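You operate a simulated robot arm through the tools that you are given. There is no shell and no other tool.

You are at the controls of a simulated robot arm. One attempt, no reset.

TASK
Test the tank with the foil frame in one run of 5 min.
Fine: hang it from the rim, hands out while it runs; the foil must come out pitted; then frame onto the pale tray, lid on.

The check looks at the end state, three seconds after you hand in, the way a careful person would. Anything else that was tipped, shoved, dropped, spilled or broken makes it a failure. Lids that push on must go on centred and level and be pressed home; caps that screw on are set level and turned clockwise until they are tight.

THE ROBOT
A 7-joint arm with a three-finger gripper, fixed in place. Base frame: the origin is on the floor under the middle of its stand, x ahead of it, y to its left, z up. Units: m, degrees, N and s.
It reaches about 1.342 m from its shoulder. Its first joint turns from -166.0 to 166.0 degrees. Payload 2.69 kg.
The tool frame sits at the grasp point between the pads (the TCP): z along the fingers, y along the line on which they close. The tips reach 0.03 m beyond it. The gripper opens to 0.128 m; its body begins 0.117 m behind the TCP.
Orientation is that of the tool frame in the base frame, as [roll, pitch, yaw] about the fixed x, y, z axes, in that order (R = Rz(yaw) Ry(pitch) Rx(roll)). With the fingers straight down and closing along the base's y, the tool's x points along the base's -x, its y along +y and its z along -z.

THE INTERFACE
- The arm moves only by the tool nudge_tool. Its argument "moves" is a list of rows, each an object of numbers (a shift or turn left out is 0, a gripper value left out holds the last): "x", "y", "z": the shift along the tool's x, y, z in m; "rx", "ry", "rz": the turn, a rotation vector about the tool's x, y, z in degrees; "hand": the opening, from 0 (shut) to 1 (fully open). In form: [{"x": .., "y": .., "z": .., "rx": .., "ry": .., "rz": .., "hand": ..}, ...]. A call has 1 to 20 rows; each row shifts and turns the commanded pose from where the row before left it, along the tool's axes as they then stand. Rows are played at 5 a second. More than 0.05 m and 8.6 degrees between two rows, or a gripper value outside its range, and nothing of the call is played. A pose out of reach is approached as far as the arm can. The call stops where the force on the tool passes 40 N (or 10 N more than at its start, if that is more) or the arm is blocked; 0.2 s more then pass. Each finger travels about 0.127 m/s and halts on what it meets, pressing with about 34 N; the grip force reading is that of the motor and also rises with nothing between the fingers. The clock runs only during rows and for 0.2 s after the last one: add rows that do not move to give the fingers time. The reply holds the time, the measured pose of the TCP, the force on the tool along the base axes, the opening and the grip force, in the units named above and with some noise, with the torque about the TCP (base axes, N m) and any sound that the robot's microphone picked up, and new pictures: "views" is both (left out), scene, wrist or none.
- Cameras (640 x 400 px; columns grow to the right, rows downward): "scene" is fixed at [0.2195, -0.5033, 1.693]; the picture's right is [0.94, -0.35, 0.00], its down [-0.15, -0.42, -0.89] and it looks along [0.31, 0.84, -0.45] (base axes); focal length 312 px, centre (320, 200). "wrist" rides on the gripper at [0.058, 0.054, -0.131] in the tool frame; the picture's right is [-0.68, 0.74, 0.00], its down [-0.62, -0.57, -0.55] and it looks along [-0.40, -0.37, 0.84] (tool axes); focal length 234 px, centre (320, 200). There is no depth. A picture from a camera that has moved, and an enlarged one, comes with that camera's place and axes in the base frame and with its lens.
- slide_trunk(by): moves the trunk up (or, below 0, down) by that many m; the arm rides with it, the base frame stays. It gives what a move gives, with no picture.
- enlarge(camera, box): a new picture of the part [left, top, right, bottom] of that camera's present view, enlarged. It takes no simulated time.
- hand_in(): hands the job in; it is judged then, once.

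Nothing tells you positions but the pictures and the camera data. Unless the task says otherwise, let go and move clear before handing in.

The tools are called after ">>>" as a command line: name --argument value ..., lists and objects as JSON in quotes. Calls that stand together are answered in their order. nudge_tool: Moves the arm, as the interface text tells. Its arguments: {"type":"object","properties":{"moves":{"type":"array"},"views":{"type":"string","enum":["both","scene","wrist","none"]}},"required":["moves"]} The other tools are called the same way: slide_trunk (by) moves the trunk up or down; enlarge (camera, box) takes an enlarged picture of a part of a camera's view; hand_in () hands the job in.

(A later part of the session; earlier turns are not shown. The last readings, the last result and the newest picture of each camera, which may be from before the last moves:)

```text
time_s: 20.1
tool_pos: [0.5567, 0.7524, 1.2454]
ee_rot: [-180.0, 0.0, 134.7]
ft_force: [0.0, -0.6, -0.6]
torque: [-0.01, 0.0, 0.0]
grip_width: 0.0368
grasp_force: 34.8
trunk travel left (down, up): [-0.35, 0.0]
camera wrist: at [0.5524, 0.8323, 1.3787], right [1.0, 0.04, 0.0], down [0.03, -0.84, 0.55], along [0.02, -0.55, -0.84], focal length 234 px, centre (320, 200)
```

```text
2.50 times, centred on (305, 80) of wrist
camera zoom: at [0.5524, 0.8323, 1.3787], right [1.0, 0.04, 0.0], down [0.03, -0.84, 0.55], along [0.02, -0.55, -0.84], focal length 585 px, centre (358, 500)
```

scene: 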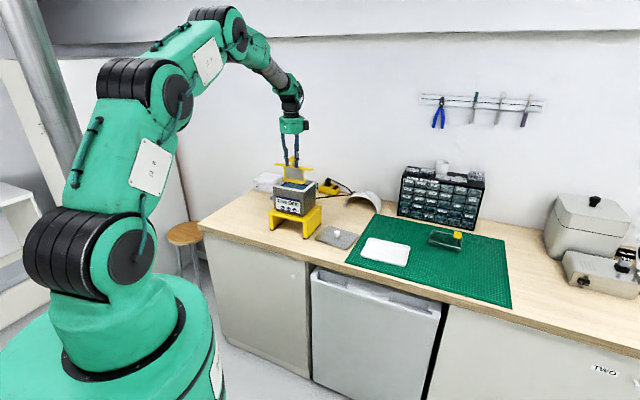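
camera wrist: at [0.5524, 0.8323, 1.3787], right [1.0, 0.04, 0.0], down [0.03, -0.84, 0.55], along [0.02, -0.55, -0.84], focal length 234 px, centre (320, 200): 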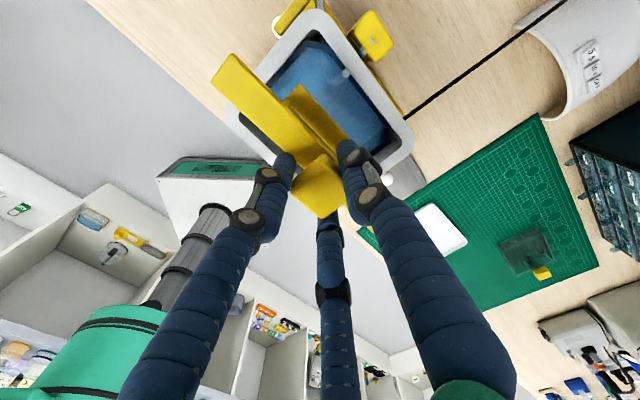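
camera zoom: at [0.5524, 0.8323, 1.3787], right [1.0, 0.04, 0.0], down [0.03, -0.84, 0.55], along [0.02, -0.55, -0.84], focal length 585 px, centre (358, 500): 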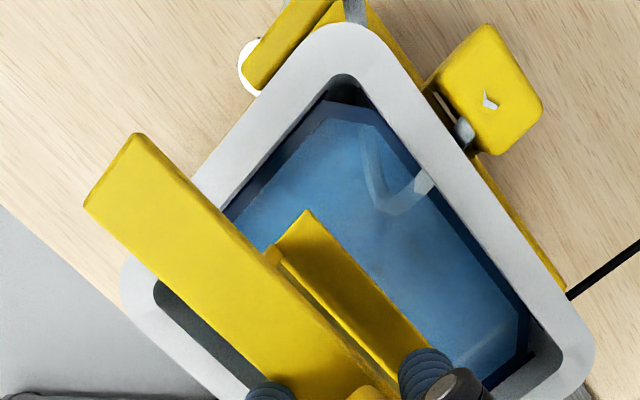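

Frame and tank are aligned; the base plate clears the spout by about 15 mm. I shift 2 mm left to balance the overhang and lower the frame into the tank, stopping short of rim contact.

>>> nudge_tool --moves '[{"x": 0.002, "z": 0.01}, {"z": 0.01}, {"z": 0.01}, {"z": 0.01}, {"z": 0.01}, {"z": 0.01}, {"z": 0.01}, {}, {}]' --views "both"

>>> enlarge --camera "scene" --box '[262, 160, 326, 210]'

>>> enlarge --camera "wrist" --box '[200, 0, 430, 180]'

```text
time_s: 22.1
tool_pos: [0.5554, 0.7543, 1.1763]
ee_rot: [-180.0, 0.0, 134.7]
ft_force: [0.2, 0.7, -0.8]
torque: [0.0, 0.01, 0.01]
grip_width: 0.0363
grasp_force: 34.6
trunk travel left (down, up): [-0.35, 0.0]
camera wrist: at [0.5521, 0.8355, 1.3079], right [1.0, 0.04, 0.0], down [0.03, -0.84, 0.55], along [0.02, -0.55, -0.84], focal length 234 px, centre (320, 200)
```

scene: 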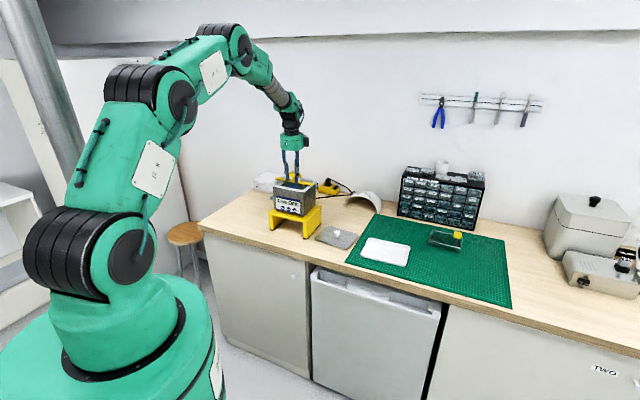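
wrist: 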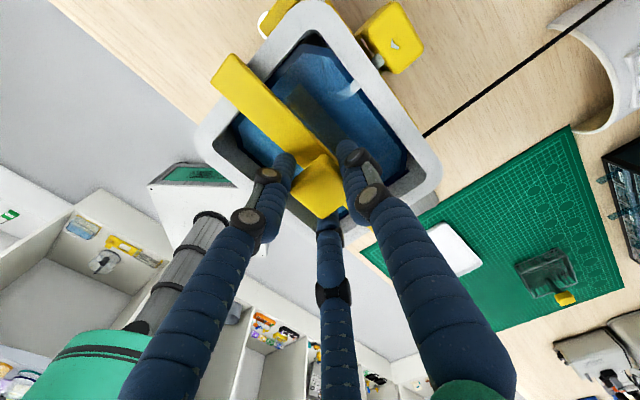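

```text
8.00 times, centred on (294, 185) of scene
camera zoom: at [0.2195, -0.5033, 1.693], right [0.94, -0.35, 0.0], down [-0.15, -0.42, -0.89], along [0.31, 0.84, -0.45], focal length 2492 px, centre (528, 320)
```

zoom: 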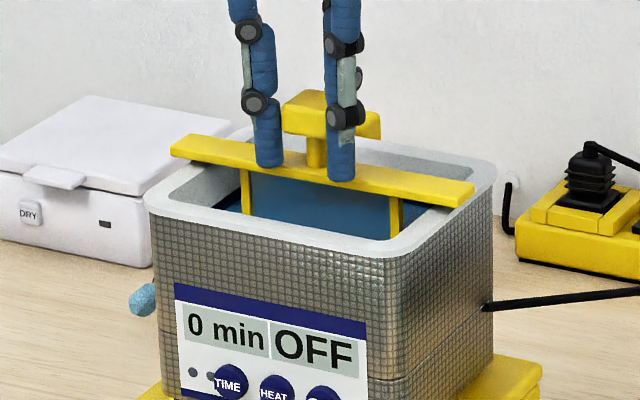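

```text
2.22 times, centred on (315, 90) of wrist
camera zoom: at [0.5521, 0.8355, 1.3079], right [1.0, 0.04, 0.0], down [0.03, -0.84, 0.55], along [0.02, -0.55, -0.84], focal length 520 px, centre (331, 444)
```

zoom: 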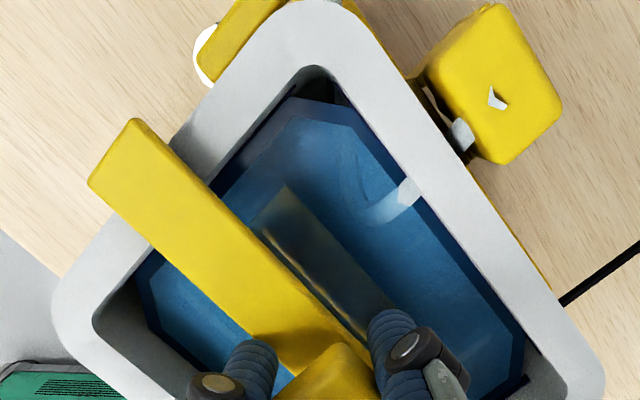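

The foil frame is inside, bar a little above the rim. I lower in small steps and watch the force for the bar seating.

>>> nudge_tool --moves '[{"z": 0.004}, {"z": 0.003}, {"z": 0.003}, {}]' --views "none"

>>> nudge_tool --moves '[{"z": 0.002}, {"z": 0.002}, {}]' --views "wrist"

>>> enlarge --camera "scene" --box '[262, 160, 326, 210]'

```text
time_s: 23.1
tool_pos: [0.5553, 0.7543, 1.1704]
ee_rot: [179.6, 0.0, 134.7]
ft_force: [2.7, -0.2, 31.7]
torque: [-0.12, 0.07, -0.01]
grip_width: 0.0364
grasp_force: 34.1
trunk travel left (down, up): [-0.35, 0.0]
```

```text
time_s: 23.6
tool_pos: [0.5573, 0.758, 1.1708]
ee_rot: [179.4, -0.1, 134.7]
ft_force: [2.5, 3.1, 8.3]
torque: [-0.1, -0.12, 0.08]
grip_width: 0.0366
grasp_force: 34.1
trunk travel left (down, up): [-0.35, 0.0]
stopped in row 2: the force on the tool passed its limit at 45 N (the readings are from after the stop); the commanded pose is now the measured one
camera wrist: at [0.5526, 0.8365, 1.3038], right [1.0, 0.04, 0.01], down [0.03, -0.84, 0.54], along [0.03, -0.54, -0.84], focal length 234 px, centre (320, 200)
```

wrist: 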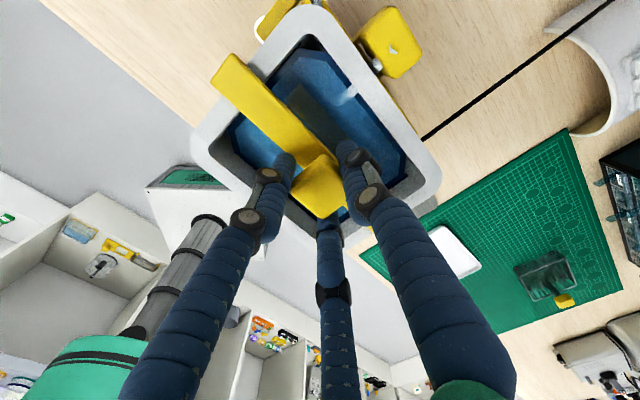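

```text
8.00 times, centred on (294, 185) of scene
camera zoom: at [0.2195, -0.5033, 1.693], right [0.94, -0.35, 0.0], down [-0.15, -0.42, -0.89], along [0.31, 0.84, -0.45], focal length 2492 px, centre (528, 320)
```

zoom: 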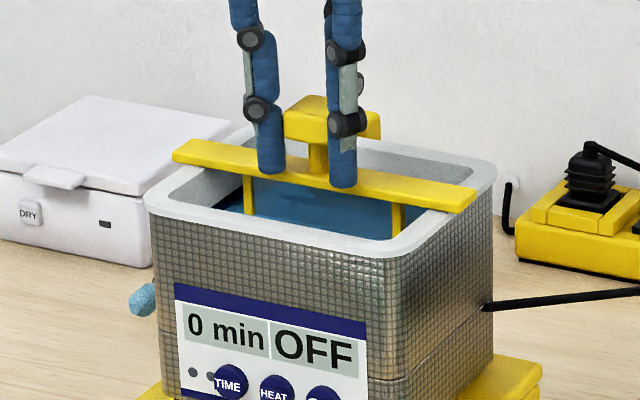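

>>> enlarge --camera "wrist" --box '[180, 0, 450, 210]'

>>> enlarge --camera "scene" --box '[275, 168, 318, 200]'

```text
1.90 times, centred on (315, 105) of wrist
camera zoom: at [0.5526, 0.8365, 1.3038], right [1.0, 0.04, 0.01], down [0.03, -0.84, 0.54], along [0.03, -0.54, -0.84], focal length 446 px, centre (330, 381)
```

zoom: 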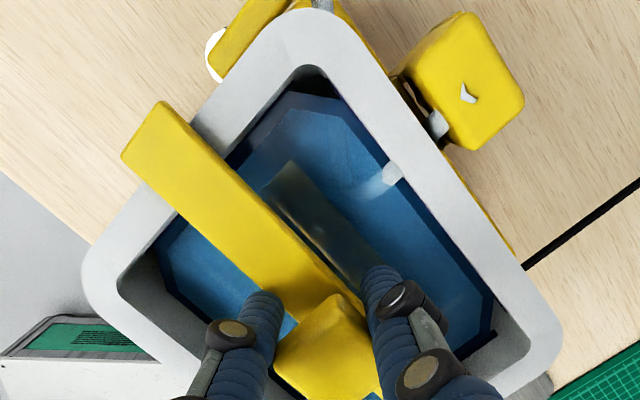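

```text
12.50 times, centred on (296, 184) of scene
camera zoom: at [0.2195, -0.5033, 1.693], right [0.94, -0.35, 0.0], down [-0.15, -0.42, -0.89], along [0.31, 0.84, -0.45], focal length 3894 px, centre (614, 400)
```

zoom: 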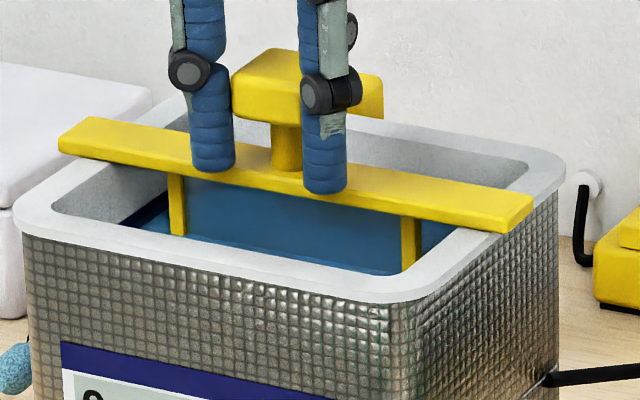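

The bar is on the rim (contact at TCP z 1.170) and the tank hasn't moved. I ease the load off and open the hand gently.

>>> nudge_tool --moves '[{"z": -0.001}, {"hand": 0.32}, {"hand": 0.36}, {"hand": 0.42}, {"hand": 0.5}, {"hand": 0.6}, {}, {}]' --views "both"

>>> enlarge --camera "wrist" --box '[180, 0, 450, 210]'

>>> enlarge --camera "scene" --box '[265, 160, 325, 205]'

```text
time_s: 25.4
tool_pos: [0.5565, 0.7563, 1.1691]
ee_rot: [179.7, -0.1, 134.7]
ft_force: [-0.1, 0.5, -0.2]
torque: [0.02, 0.02, 0.0]
grip_width: 0.077
grasp_force: 0.1
trunk travel left (down, up): [-0.35, 0.0]
camera wrist: at [0.5524, 0.8357, 1.3024], right [1.0, 0.04, 0.0], down [0.03, -0.84, 0.54], along [0.02, -0.54, -0.84], focal length 234 px, centre (320, 200)
```

scene: 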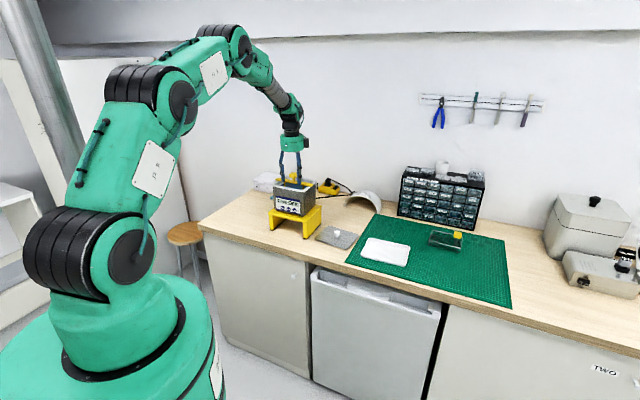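
wrist: 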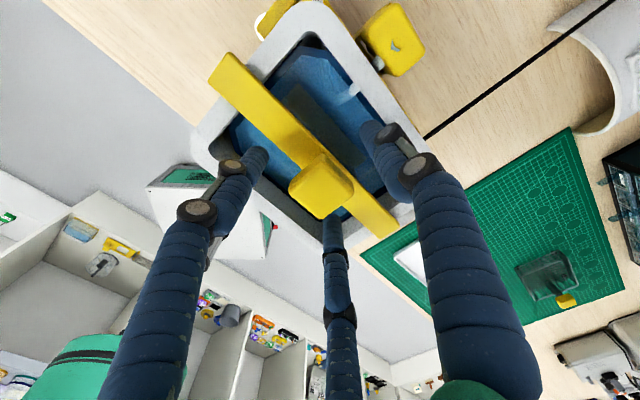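

```text
1.90 times, centred on (315, 105) of wrist
camera zoom: at [0.5524, 0.8357, 1.3024], right [1.0, 0.04, 0.0], down [0.03, -0.84, 0.54], along [0.02, -0.54, -0.84], focal length 446 px, centre (330, 381)
```

zoom: 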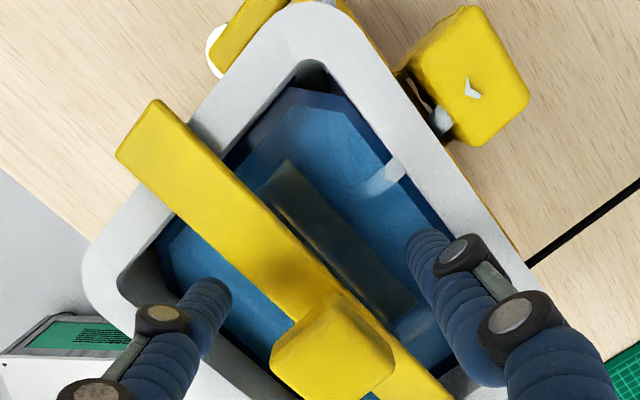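

```text
8.89 times, centred on (295, 182) of scene
camera zoom: at [0.2195, -0.5033, 1.693], right [0.94, -0.35, 0.0], down [-0.15, -0.42, -0.89], along [0.31, 0.84, -0.45], focal length 2769 px, centre (542, 356)
```

zoom: 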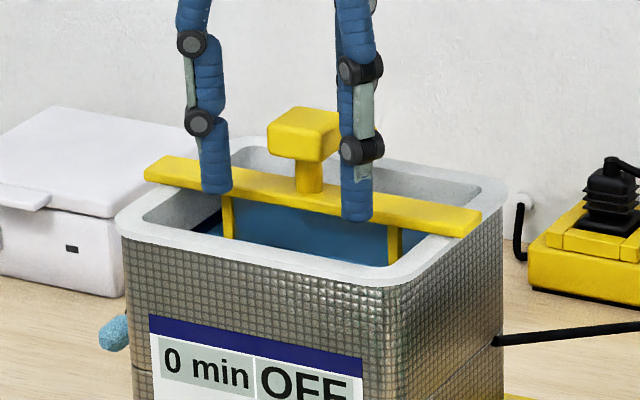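

The frame hangs on its own from the rim. I raise the hand straight up out of the way and check.

>>> nudge_tool --moves '[{"z": -0.01}, {"z": -0.03}, {"z": -0.04}, {"z": -0.04}, {"hand": 0.0, "z": -0.02}, {}, {}, {}]' --views "both"

>>> enlarge --camera "scene" --box '[265, 165, 325, 220]'

>>> enlarge --camera "wrist" --box '[200, 0, 420, 180]'

```text
time_s: 27.2
tool_pos: [0.557, 0.7561, 1.3084]
ee_rot: [179.7, -0.1, 134.7]
ft_force: [0.4, 0.9, -0.5]
torque: [0.01, -0.02, -0.03]
grip_width: 0.002
grasp_force: 31.5
trunk travel left (down, up): [-0.35, 0.0]
camera wrist: at [0.553, 0.8354, 1.4427], right [1.0, 0.04, 0.0], down [0.03, -0.84, 0.54], along [0.02, -0.54, -0.84], focal length 234 px, centre (320, 200)
```

scene: 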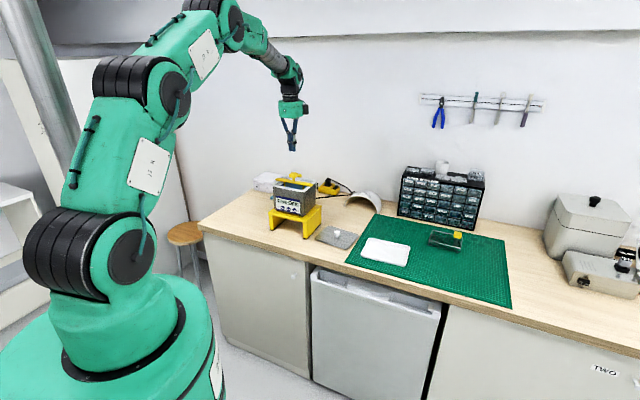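
wrist: 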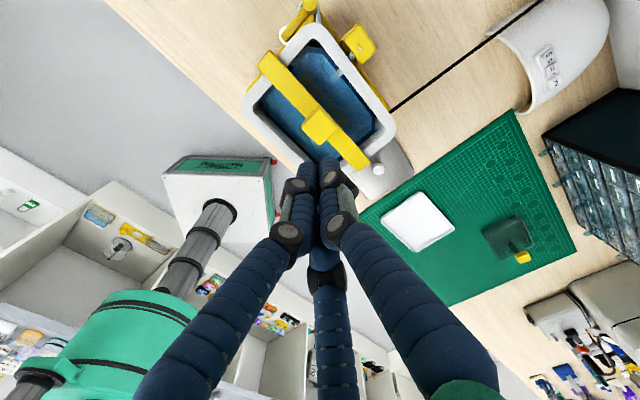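

```text
7.27 times, centred on (295, 192) of scene
camera zoom: at [0.2195, -0.5033, 1.693], right [0.94, -0.35, 0.0], down [-0.15, -0.42, -0.89], along [0.31, 0.84, -0.45], focal length 2266 px, centre (502, 254)
```

zoom: 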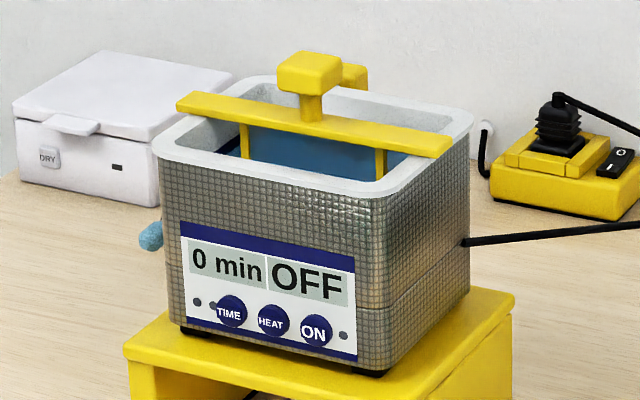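

```text
2.22 times, centred on (310, 90) of wrist
camera zoom: at [0.553, 0.8354, 1.4427], right [1.0, 0.04, 0.0], down [0.03, -0.84, 0.54], along [0.02, -0.54, -0.84], focal length 520 px, centre (342, 444)
```

zoom: 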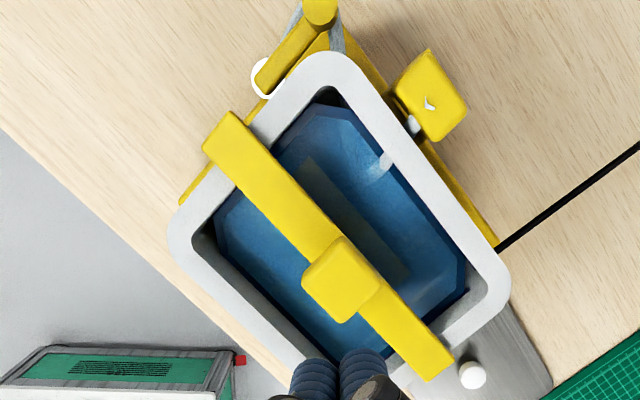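

The frame hangs centred on the rim with the foil in the liquid. Next the controls: I'll back off toward the robot, lower in front of the tank, and tilt the closed hand so one fingertip leads toward the panel.

>>> nudge_tool --moves '[{"y": -0.03}, {"y": -0.045, "x": 0.01}, {"y": -0.045, "x": 0.01}, {"y": -0.045, "x": 0.01}, {"y": -0.013, "z": 0.03}, {"z": 0.045}, {"z": 0.045}, {"z": 0.045}, {"z": 0.035}, {}, {}]' --views "both"

```text
time_s: 29.6
tool_pos: [0.4083, 0.6528, 1.1106]
ee_rot: [179.7, 0.0, 134.6]
ft_force: [1.0, 1.2, 0.0]
torque: [0.02, -0.02, 0.01]
grip_width: 0.0023
grasp_force: 31.6
trunk travel left (down, up): [-0.35, 0.0]
camera wrist: at [0.4036, 0.7325, 1.2431], right [1.0, 0.04, 0.0], down [0.03, -0.84, 0.54], along [0.02, -0.54, -0.84], focal length 234 px, centre (320, 200)
```

scene: 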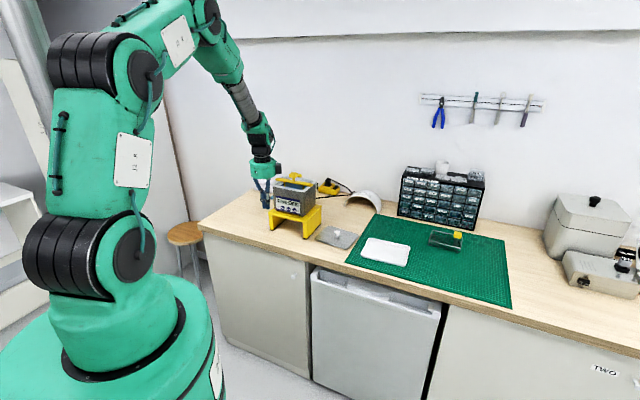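
wrist: 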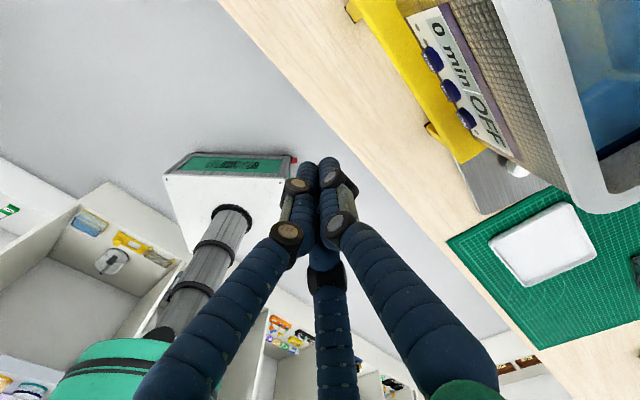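

Buttons are in the wrist view. Now I tilt the hand up by 60° so the fingers point at the panel.

>>> nudge_tool --moves '[{"rx": -7.5}, {"rx": -7.5}, {"rx": -7.5}, {"rx": -7.5}, {"rx": -7.5}, {"rx": -7.5}, {"rx": -7.5}, {"rx": -7.5}, {}, {}]' --views "both"

>>> enlarge --camera "wrist" --box '[240, 60, 480, 230]'

```text
time_s: 31.8
tool_pos: [0.4172, 0.661, 1.1212]
ee_rot: [139.7, 0.0, 134.8]
ft_force: [-0.1, -0.1, -0.1]
torque: [0.01, 0.02, 0.01]
grip_width: 0.0022
grasp_force: 31.4
out of reach, approached as far as the arm can: row 6, 7, 8
trunk travel left (down, up): [-0.35, 0.0]
camera wrist: at [0.3443, 0.6717, 1.2584], right [0.88, -0.08, 0.48], down [-0.12, -0.99, 0.05], along [0.47, -0.1, -0.88], focal length 234 px, centre (320, 200)
```

scene: 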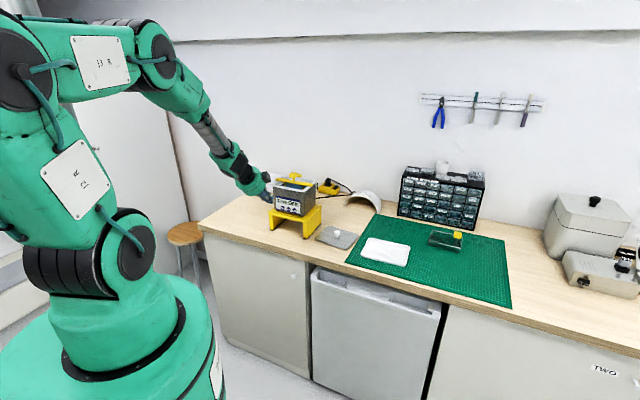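
wrist: 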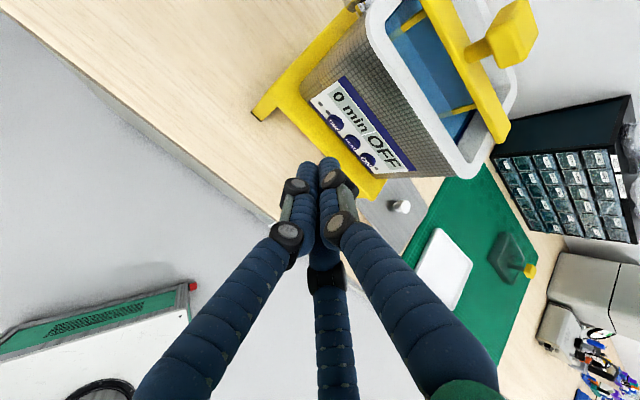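

```text
2.35 times, centred on (360, 145) of wrist
camera zoom: at [0.3443, 0.6717, 1.2584], right [0.88, -0.08, 0.48], down [-0.12, -0.99, 0.05], along [0.47, -0.1, -0.88], focal length 551 px, centre (226, 329)
```

zoom: 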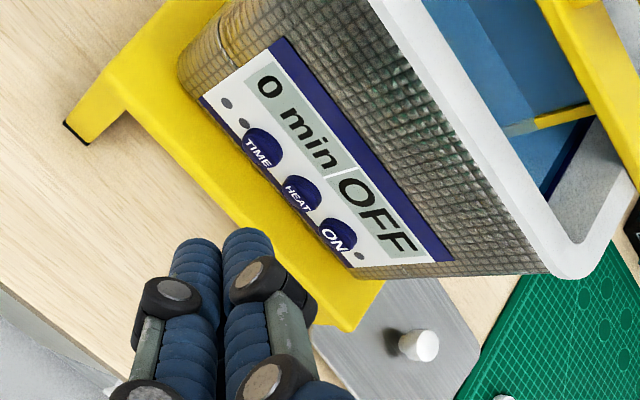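

The tilt stopped at about 40°, which is enough: the single thumb tip still leads. I check whether the command is still at 60° by turning back a little.

>>> nudge_tool --moves '[{"rx": 5}, {}, {}]' --views "none"

```text
time_s: 32.6
tool_pos: [0.4168, 0.6606, 1.1223]
ee_rot: [144.6, 0.0, 134.9]
ft_force: [0.0, -0.6, 0.5]
torque: [0.03, 0.0, -0.02]
grip_width: 0.0021
grasp_force: 31.3
trunk travel left (down, up): [-0.35, 0.0]
```

>>> nudge_tool --moves '[{"y": -0.0082, "z": 0.029}, {"y": -0.0082, "z": 0.029}, {"y": -0.0082, "z": 0.029}, {"rx": -5}, {"rx": -5}, {}, {}]' --views "both"

>>> enlarge --camera "wrist" --box '[240, 60, 480, 230]'

>>> enlarge --camera "scene" --box '[245, 170, 325, 230]'

```text
time_s: 34.2
tool_pos: [0.4367, 0.6821, 1.0372]
ee_rot: [142.4, 0.0, 135.0]
ft_force: [-0.1, 1.3, 0.2]
torque: [0.0, -0.01, -0.03]
grip_width: 0.0022
grasp_force: 30.7
out of reach, approached as far as the arm can: row 5
trunk travel left (down, up): [-0.35, 0.0]
camera wrist: at [0.368, 0.6987, 1.1752], right [0.89, -0.07, 0.45], down [-0.12, -0.99, 0.09], along [0.44, -0.13, -0.89], focal length 234 px, centre (320, 200)
```

scene: 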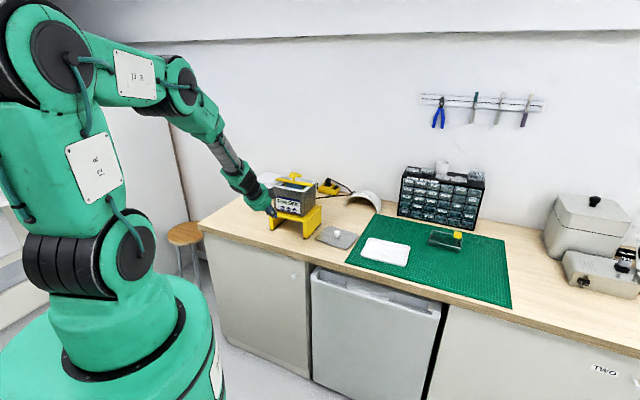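
wrist: 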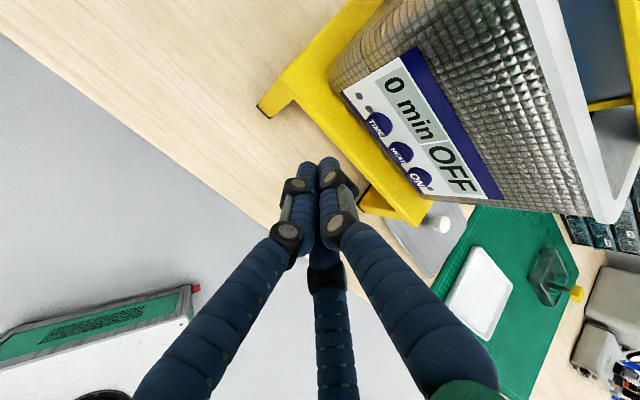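

```text
2.35 times, centred on (360, 145) of wrist
camera zoom: at [0.368, 0.6987, 1.1752], right [0.89, -0.07, 0.45], down [-0.12, -0.99, 0.09], along [0.44, -0.13, -0.89], focal length 551 px, centre (226, 329)
```

zoom: 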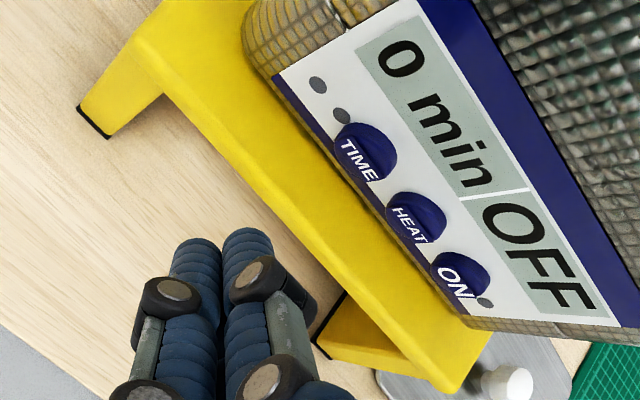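

```text
6.67 times, centred on (285, 200) of scene
camera zoom: at [0.2195, -0.5033, 1.693], right [0.94, -0.35, 0.0], down [-0.15, -0.42, -0.89], along [0.31, 0.84, -0.45], focal length 2077 px, centre (553, 200)
```

zoom: 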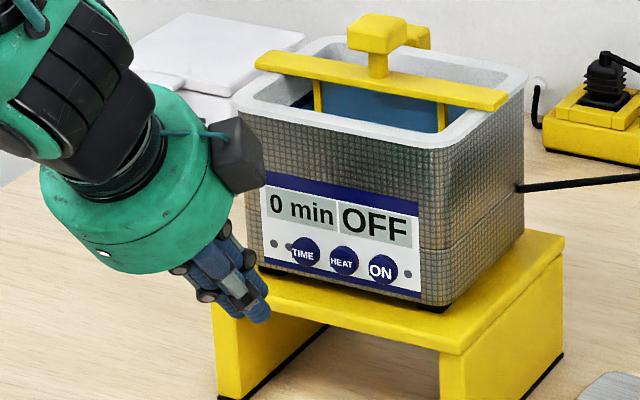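

From this view the TIME button is about 10 mm right of the fingertip line and roughly 45 mm ahead. I shift right and move 30 mm toward the panel, then look again.

>>> nudge_tool --moves '[{"x": -0.0105}, {"y": 0.0079, "z": 0.0061}, {"y": 0.0079, "z": 0.0061}, {"y": 0.0079, "z": 0.0061}, {}, {}]' --views "both"

>>> enlarge --camera "wrist" --box '[250, 70, 450, 220]'

>>> enlarge --camera "scene" --box '[260, 185, 310, 225]'

```text
time_s: 35.6
tool_pos: [0.4647, 0.6959, 1.0351]
ee_rot: [142.4, -0.1, 135.0]
ft_force: [-0.8, -0.3, -0.1]
torque: [-0.04, -0.05, 0.02]
grip_width: 0.0021
grasp_force: 31.4
trunk travel left (down, up): [-0.35, 0.0]
camera wrist: at [0.3975, 0.7124, 1.1746], right [0.89, -0.07, 0.45], down [-0.12, -0.99, 0.09], along [0.44, -0.13, -0.89], focal length 234 px, centre (320, 200)
```

scene: 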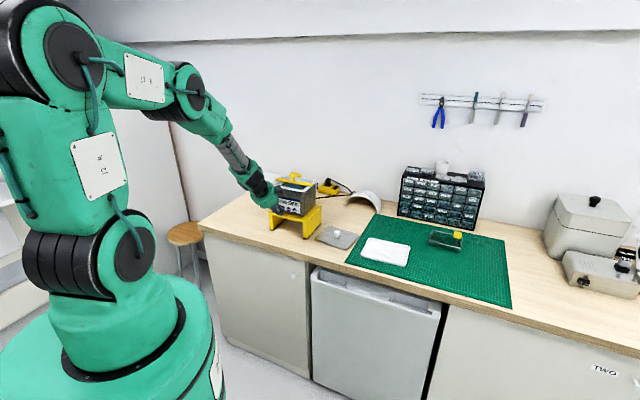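
wrist: 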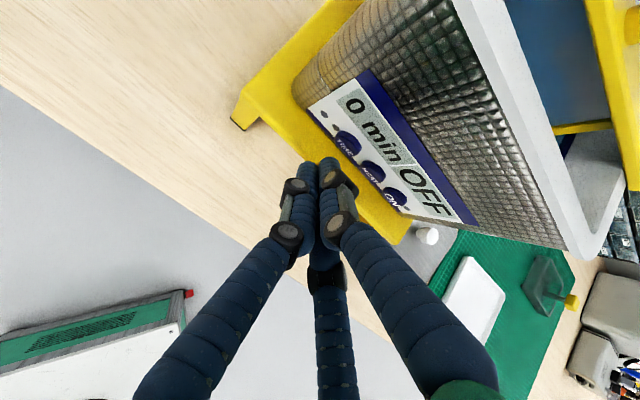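

```text
2.67 times, centred on (350, 145) of wrist
camera zoom: at [0.3975, 0.7124, 1.1746], right [0.89, -0.07, 0.45], down [-0.12, -0.99, 0.09], along [0.44, -0.13, -0.89], focal length 624 px, centre (240, 347)
```

zoom: 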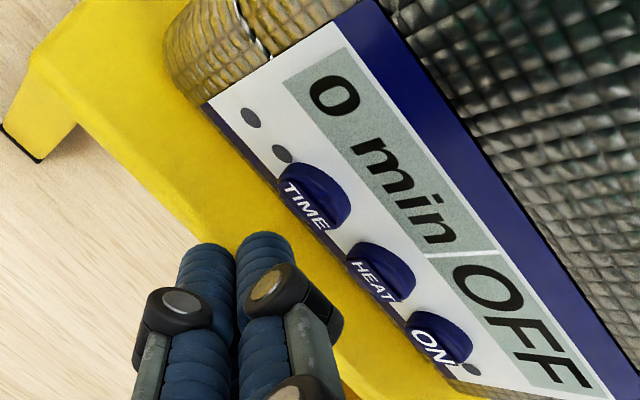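

```text
10.00 times, centred on (285, 205) of scene
camera zoom: at [0.2195, -0.5033, 1.693], right [0.94, -0.35, 0.0], down [-0.15, -0.42, -0.89], along [0.31, 0.84, -0.45], focal length 3116 px, centre (670, 150)
```

zoom: 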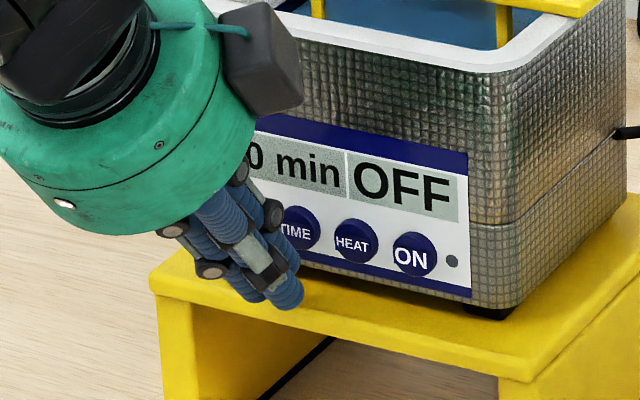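

The fingertip is lined up on TIME, with roughly 12 mm to go. I approach in small steps, watching force and sound.

>>> nudge_tool --moves '[{"y": 0.004, "z": 0.003}, {"y": 0.0032, "z": 0.0024}, {}]' --views "wrist"

>>> enlarge --camera "wrist" --box '[250, 70, 450, 220]'

```text
time_s: 36.4
tool_pos: [0.4728, 0.702, 1.0357]
ee_rot: [142.4, 0.0, 135.1]
ft_force: [-0.4, -0.9, -0.4]
torque: [-0.02, 0.0, -0.05]
grip_width: 0.0021
grasp_force: 31.5
trunk travel left (down, up): [-0.35, 0.0]
camera wrist: at [0.4049, 0.7179, 1.1741], right [0.89, -0.07, 0.45], down [-0.12, -0.99, 0.09], along [0.44, -0.13, -0.89], focal length 234 px, centre (320, 200)
```

wrist: 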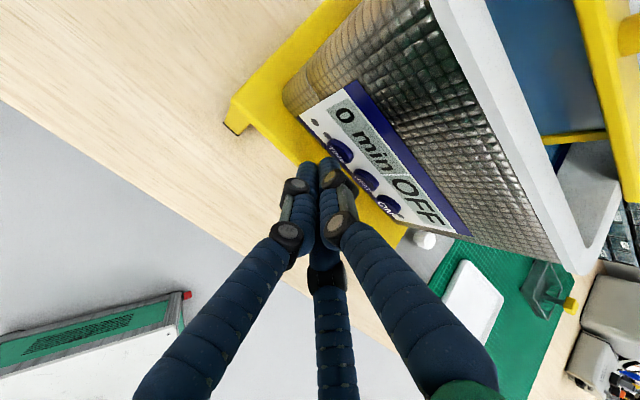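

```text
2.67 times, centred on (350, 145) of wrist
camera zoom: at [0.4049, 0.7179, 1.1741], right [0.89, -0.07, 0.45], down [-0.12, -0.99, 0.09], along [0.44, -0.13, -0.89], focal length 624 px, centre (240, 347)
```

zoom: 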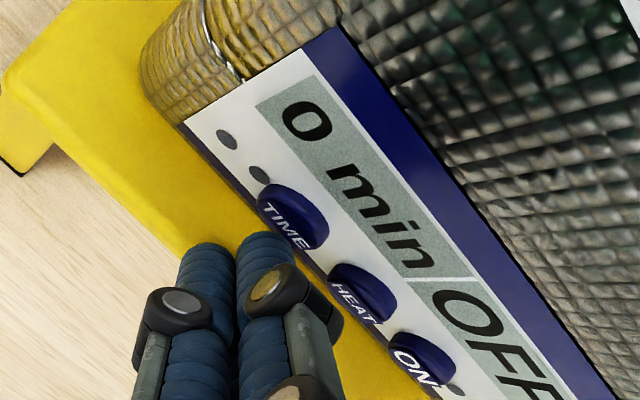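

>>> nudge_tool --moves '[{"y": 0.0016, "z": 0.0012}, {"y": 0.0016, "z": 0.0012}, {}]' --views "wrist"

>>> enlarge --camera "wrist" --box '[250, 70, 450, 220]'

```text
time_s: 37.2
tool_pos: [0.476, 0.7042, 1.0353]
ee_rot: [142.4, 0.0, 135.0]
ft_force: [-5.2, -1.9, -0.3]
torque: [-0.04, 0.05, 0.06]
grip_width: 0.0019
grasp_force: 31.3
trunk travel left (down, up): [-0.35, 0.0]
heard: click
camera wrist: at [0.4073, 0.7205, 1.1744], right [0.89, -0.07, 0.45], down [-0.12, -0.99, 0.09], along [0.44, -0.13, -0.89], focal length 234 px, centre (320, 200)
```

wrist: 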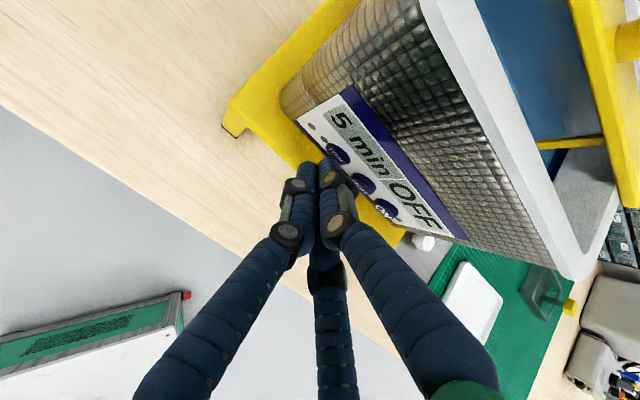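

```text
2.67 times, centred on (350, 145) of wrist
camera zoom: at [0.4073, 0.7205, 1.1744], right [0.89, -0.07, 0.45], down [-0.12, -0.99, 0.09], along [0.44, -0.13, -0.89], focal length 624 px, centre (240, 347)
```

zoom: 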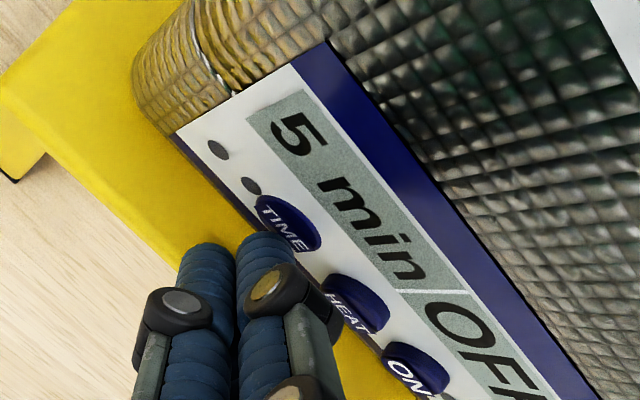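

TIME clicked once and the display shows 5 min, as wanted. I back off and shift 61 mm right to ON.

>>> nudge_tool --moves '[{"y": -0.006, "z": -0.0046}, {"y": -0.008, "z": -0.0061}, {}, {"x": -0.02}, {"x": -0.02}, {"x": -0.021}, {}, {}]' --views "both"

>>> enlarge --camera "wrist" --box '[250, 70, 450, 220]'

>>> enlarge --camera "scene" --box '[260, 165, 330, 225]'

```text
time_s: 39.0
tool_pos: [0.5069, 0.6498, 1.0343]
ee_rot: [142.3, 0.0, 135.0]
ft_force: [0.2, -0.3, -0.9]
torque: [-0.02, -0.03, -0.02]
grip_width: 0.0023
grasp_force: 31.1
trunk travel left (down, up): [-0.35, 0.0]
camera wrist: at [0.4377, 0.6663, 1.1731], right [0.89, -0.07, 0.45], down [-0.12, -0.99, 0.09], along [0.44, -0.13, -0.89], focal length 234 px, centre (320, 200)
```

scene: 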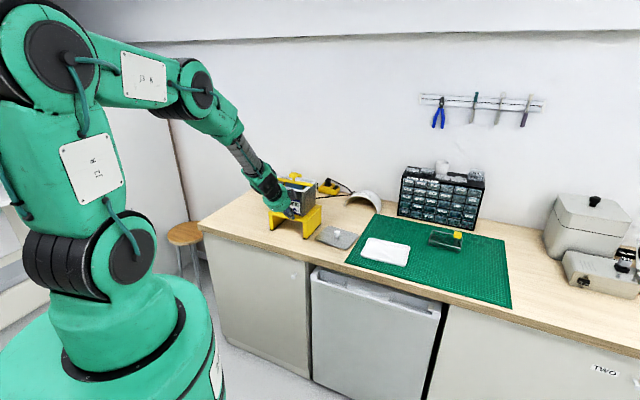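
wrist: 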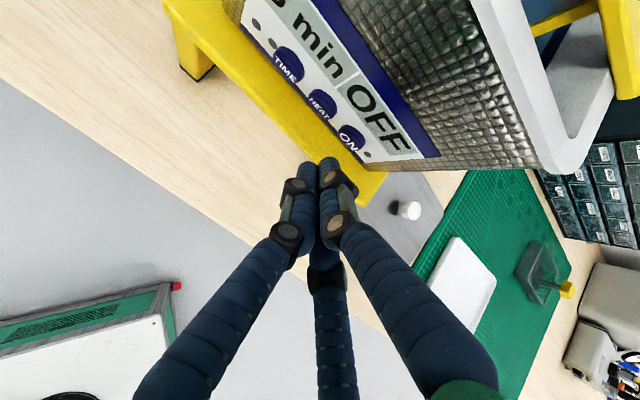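

```text
2.67 times, centred on (350, 145) of wrist
camera zoom: at [0.4377, 0.6663, 1.1731], right [0.89, -0.07, 0.45], down [-0.12, -0.99, 0.09], along [0.44, -0.13, -0.89], focal length 624 px, centre (240, 347)
```

zoom: 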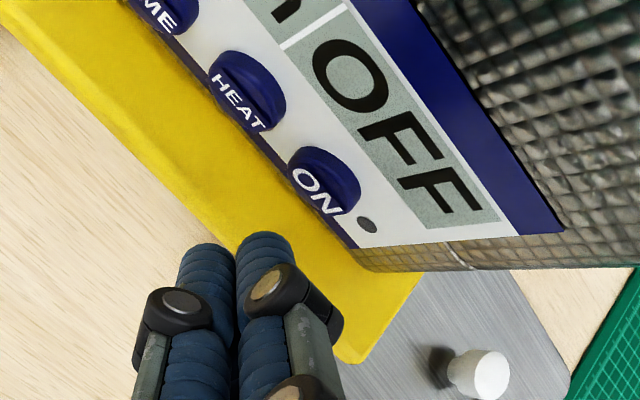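

```text
6.67 times, centred on (295, 195) of scene
camera zoom: at [0.2195, -0.5033, 1.693], right [0.94, -0.35, 0.0], down [-0.15, -0.42, -0.89], along [0.31, 0.84, -0.45], focal length 2077 px, centre (487, 233)
```

zoom: 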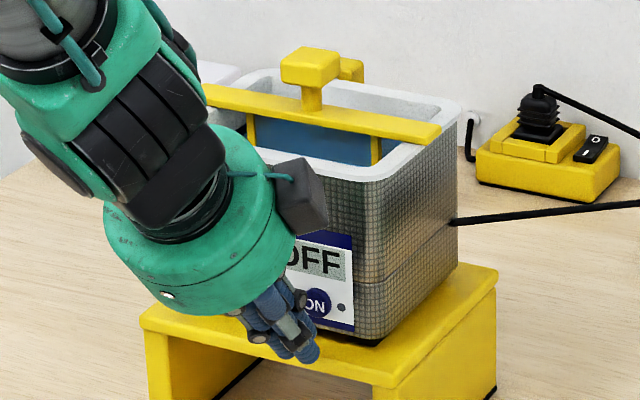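

I'm lined up on ON within about 2 mm; I adjust 1.5 mm left and 3 mm up, and approach to just short of contact.

>>> nudge_tool --moves '[{"x": 0.0015, "y": 0.0018, "z": -0.0024}, {"y": 0.004, "z": 0.003}, {"y": 0.0039, "z": 0.0031}, {}]' --views "wrist"

>>> enlarge --camera "wrist" --box '[250, 70, 450, 220]'

```text
time_s: 40.0
tool_pos: [0.5113, 0.657, 1.0393]
ee_rot: [142.4, 0.0, 135.0]
ft_force: [0.1, -0.8, -0.3]
torque: [0.02, -0.01, 0.01]
grip_width: 0.002
grasp_force: 31.4
trunk travel left (down, up): [-0.35, 0.0]
camera wrist: at [0.4448, 0.6727, 1.177], right [0.89, -0.07, 0.45], down [-0.12, -0.99, 0.09], along [0.44, -0.13, -0.89], focal length 234 px, centre (320, 200)
```

wrist: 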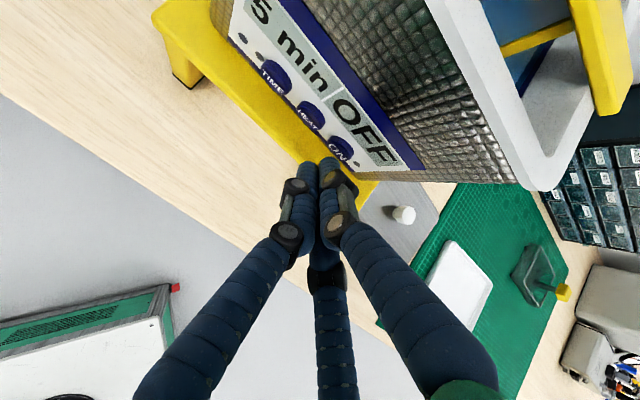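

```text
2.67 times, centred on (350, 145) of wrist
camera zoom: at [0.4448, 0.6727, 1.177], right [0.89, -0.07, 0.45], down [-0.12, -0.99, 0.09], along [0.44, -0.13, -0.89], focal length 624 px, centre (240, 347)
```

zoom: 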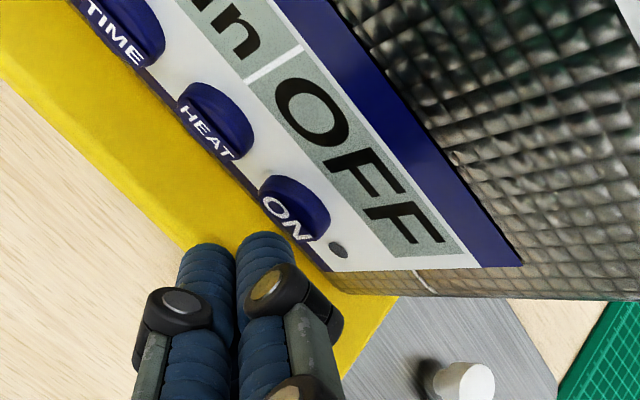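

>>> nudge_tool --moves '[{"y": 0.0024, "z": 0.0018}, {"y": 0.0016, "z": 0.0012}, {"y": 0.0012, "z": 0.0009}, {}]' --views "wrist"

>>> enlarge --camera "wrist" --box '[250, 70, 450, 220]'

```text
time_s: 41.0
tool_pos: [0.5175, 0.6609, 1.0388]
ee_rot: [142.4, -0.1, 135.0]
ft_force: [-3.5, -1.9, 0.2]
torque: [0.0, 0.01, 0.03]
grip_width: 0.0023
grasp_force: 31.4
trunk travel left (down, up): [-0.35, 0.0]
heard: click
camera wrist: at [0.4495, 0.6775, 1.177], right [0.89, -0.07, 0.45], down [-0.12, -0.99, 0.09], along [0.44, -0.13, -0.89], focal length 234 px, centre (320, 200)
```

wrist: 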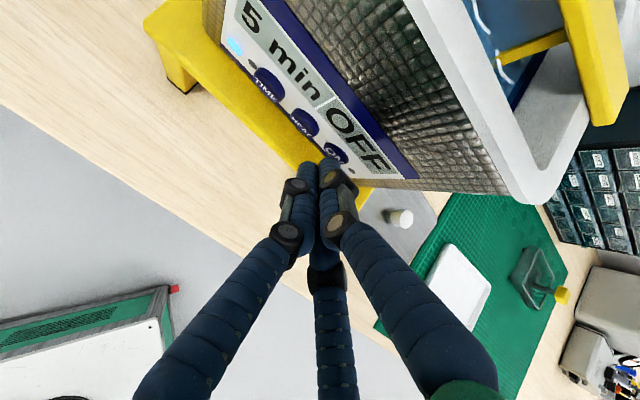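

```text
2.67 times, centred on (350, 145) of wrist
camera zoom: at [0.4495, 0.6775, 1.177], right [0.89, -0.07, 0.45], down [-0.12, -0.99, 0.09], along [0.44, -0.13, -0.89], focal length 624 px, centre (240, 347)
```

zoom: 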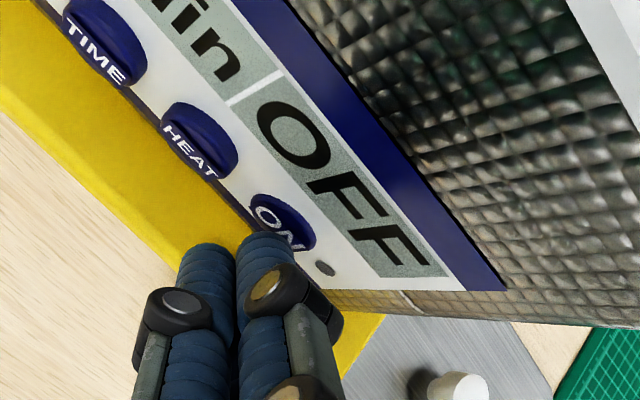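

ON clicked; the run lamp is lit and the liquid shows ripples ("OFF" on the display is the heater). I back away from the panel and watch from a distance.

>>> nudge_tool --moves '[{"y": -0.006, "z": -0.0046}, {"y": -0.016, "z": -0.0122}, {"y": -0.03, "z": -0.023}, {"y": -0.03, "z": -0.023}, {}]' --views "both"

>>> enlarge --camera "scene" --box '[260, 165, 330, 225]'

```text
time_s: 42.2
tool_pos: [0.4539, 0.6011, 1.0593]
ee_rot: [143.8, 0.0, 135.1]
ft_force: [-1.5, -0.6, 0.4]
torque: [-0.02, -0.02, 0.02]
grip_width: 0.0021
grasp_force: 32.0
out of reach, approached as far as the arm can: row 3, 4
trunk travel left (down, up): [-0.35, 0.0]
camera wrist: at [0.3877, 0.6187, 1.1986], right [0.9, -0.06, 0.44], down [-0.11, -0.99, 0.11], along [0.42, -0.15, -0.89], focal length 234 px, centre (320, 200)
```

scene: 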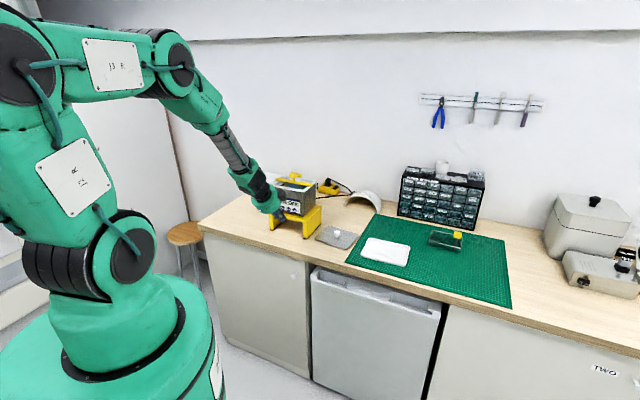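
wrist: 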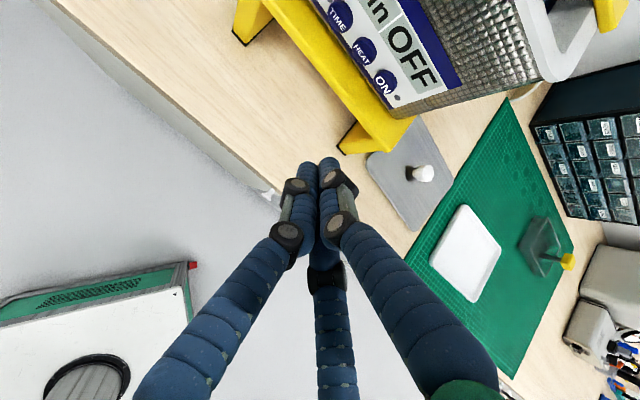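

```text
6.67 times, centred on (295, 195) of scene
camera zoom: at [0.2195, -0.5033, 1.693], right [0.94, -0.35, 0.0], down [-0.15, -0.42, -0.89], along [0.31, 0.84, -0.45], focal length 2077 px, centre (487, 233)
```

zoom: 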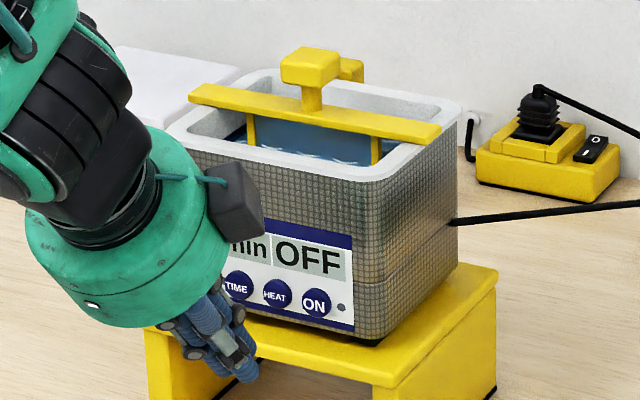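

The tank is running (waves visible). While it runs I raise the hand, turn it back to pointing down and move over to the lid area, well away from the tank.

>>> nudge_tool --moves '[{"y": 0.0236, "z": -0.0323}, {"y": 0.0236, "z": -0.0323}, {"y": 0.0236, "z": -0.0323}, {"y": 0.0236, "z": -0.0323}, {"rx": 7.24}, {"rx": 7.24}, {"rx": 7.24}, {"rx": 7.24}, {"rx": 7.24}, {"x": -0.045}, {"x": -0.045}, {"x": -0.045, "y": 0.01}, {"x": -0.035, "y": 0.03}, {"x": -0.01, "y": 0.045}, {"y": 0.045}, {"y": 0.02}, {}, {}]' --views "both"

>>> enlarge --camera "scene" --box '[260, 165, 330, 225]'

```text
time_s: 46.0
tool_pos: [0.6857, 0.5778, 1.2221]
ee_rot: [178.5, 0.0, 135.0]
ft_force: [0.6, -0.4, 0.4]
torque: [-0.01, -0.03, 0.0]
grip_width: 0.0019
grasp_force: 30.7
trunk travel left (down, up): [-0.35, 0.0]
camera wrist: at [0.6794, 0.6551, 1.3563], right [1.0, 0.04, 0.02], down [0.03, -0.84, 0.53], along [0.04, -0.53, -0.84], focal length 234 px, centre (320, 200)
```

scene: 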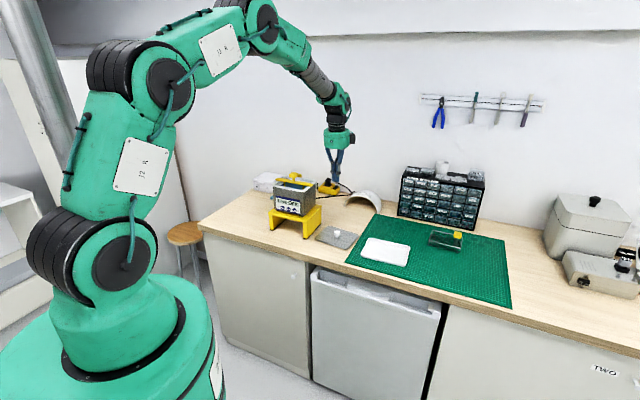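
wrist: 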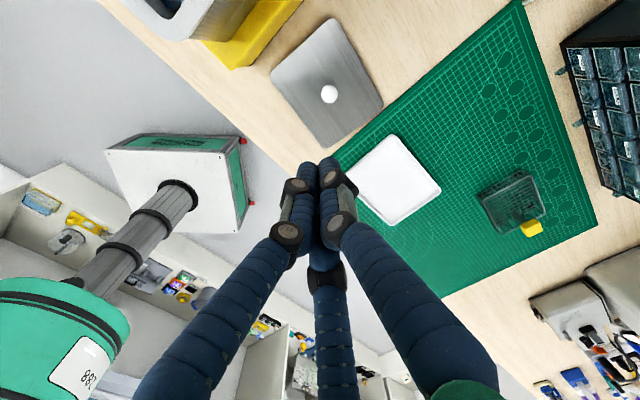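

```text
6.67 times, centred on (295, 195) of scene
camera zoom: at [0.2195, -0.5033, 1.693], right [0.94, -0.35, 0.0], down [-0.15, -0.42, -0.89], along [0.31, 0.84, -0.45], focal length 2077 px, centre (487, 233)
```

zoom: 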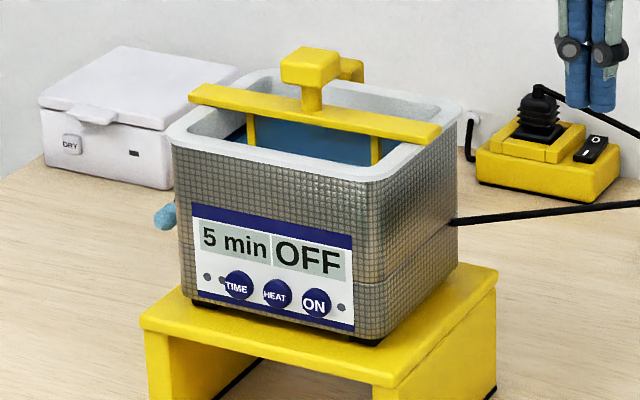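

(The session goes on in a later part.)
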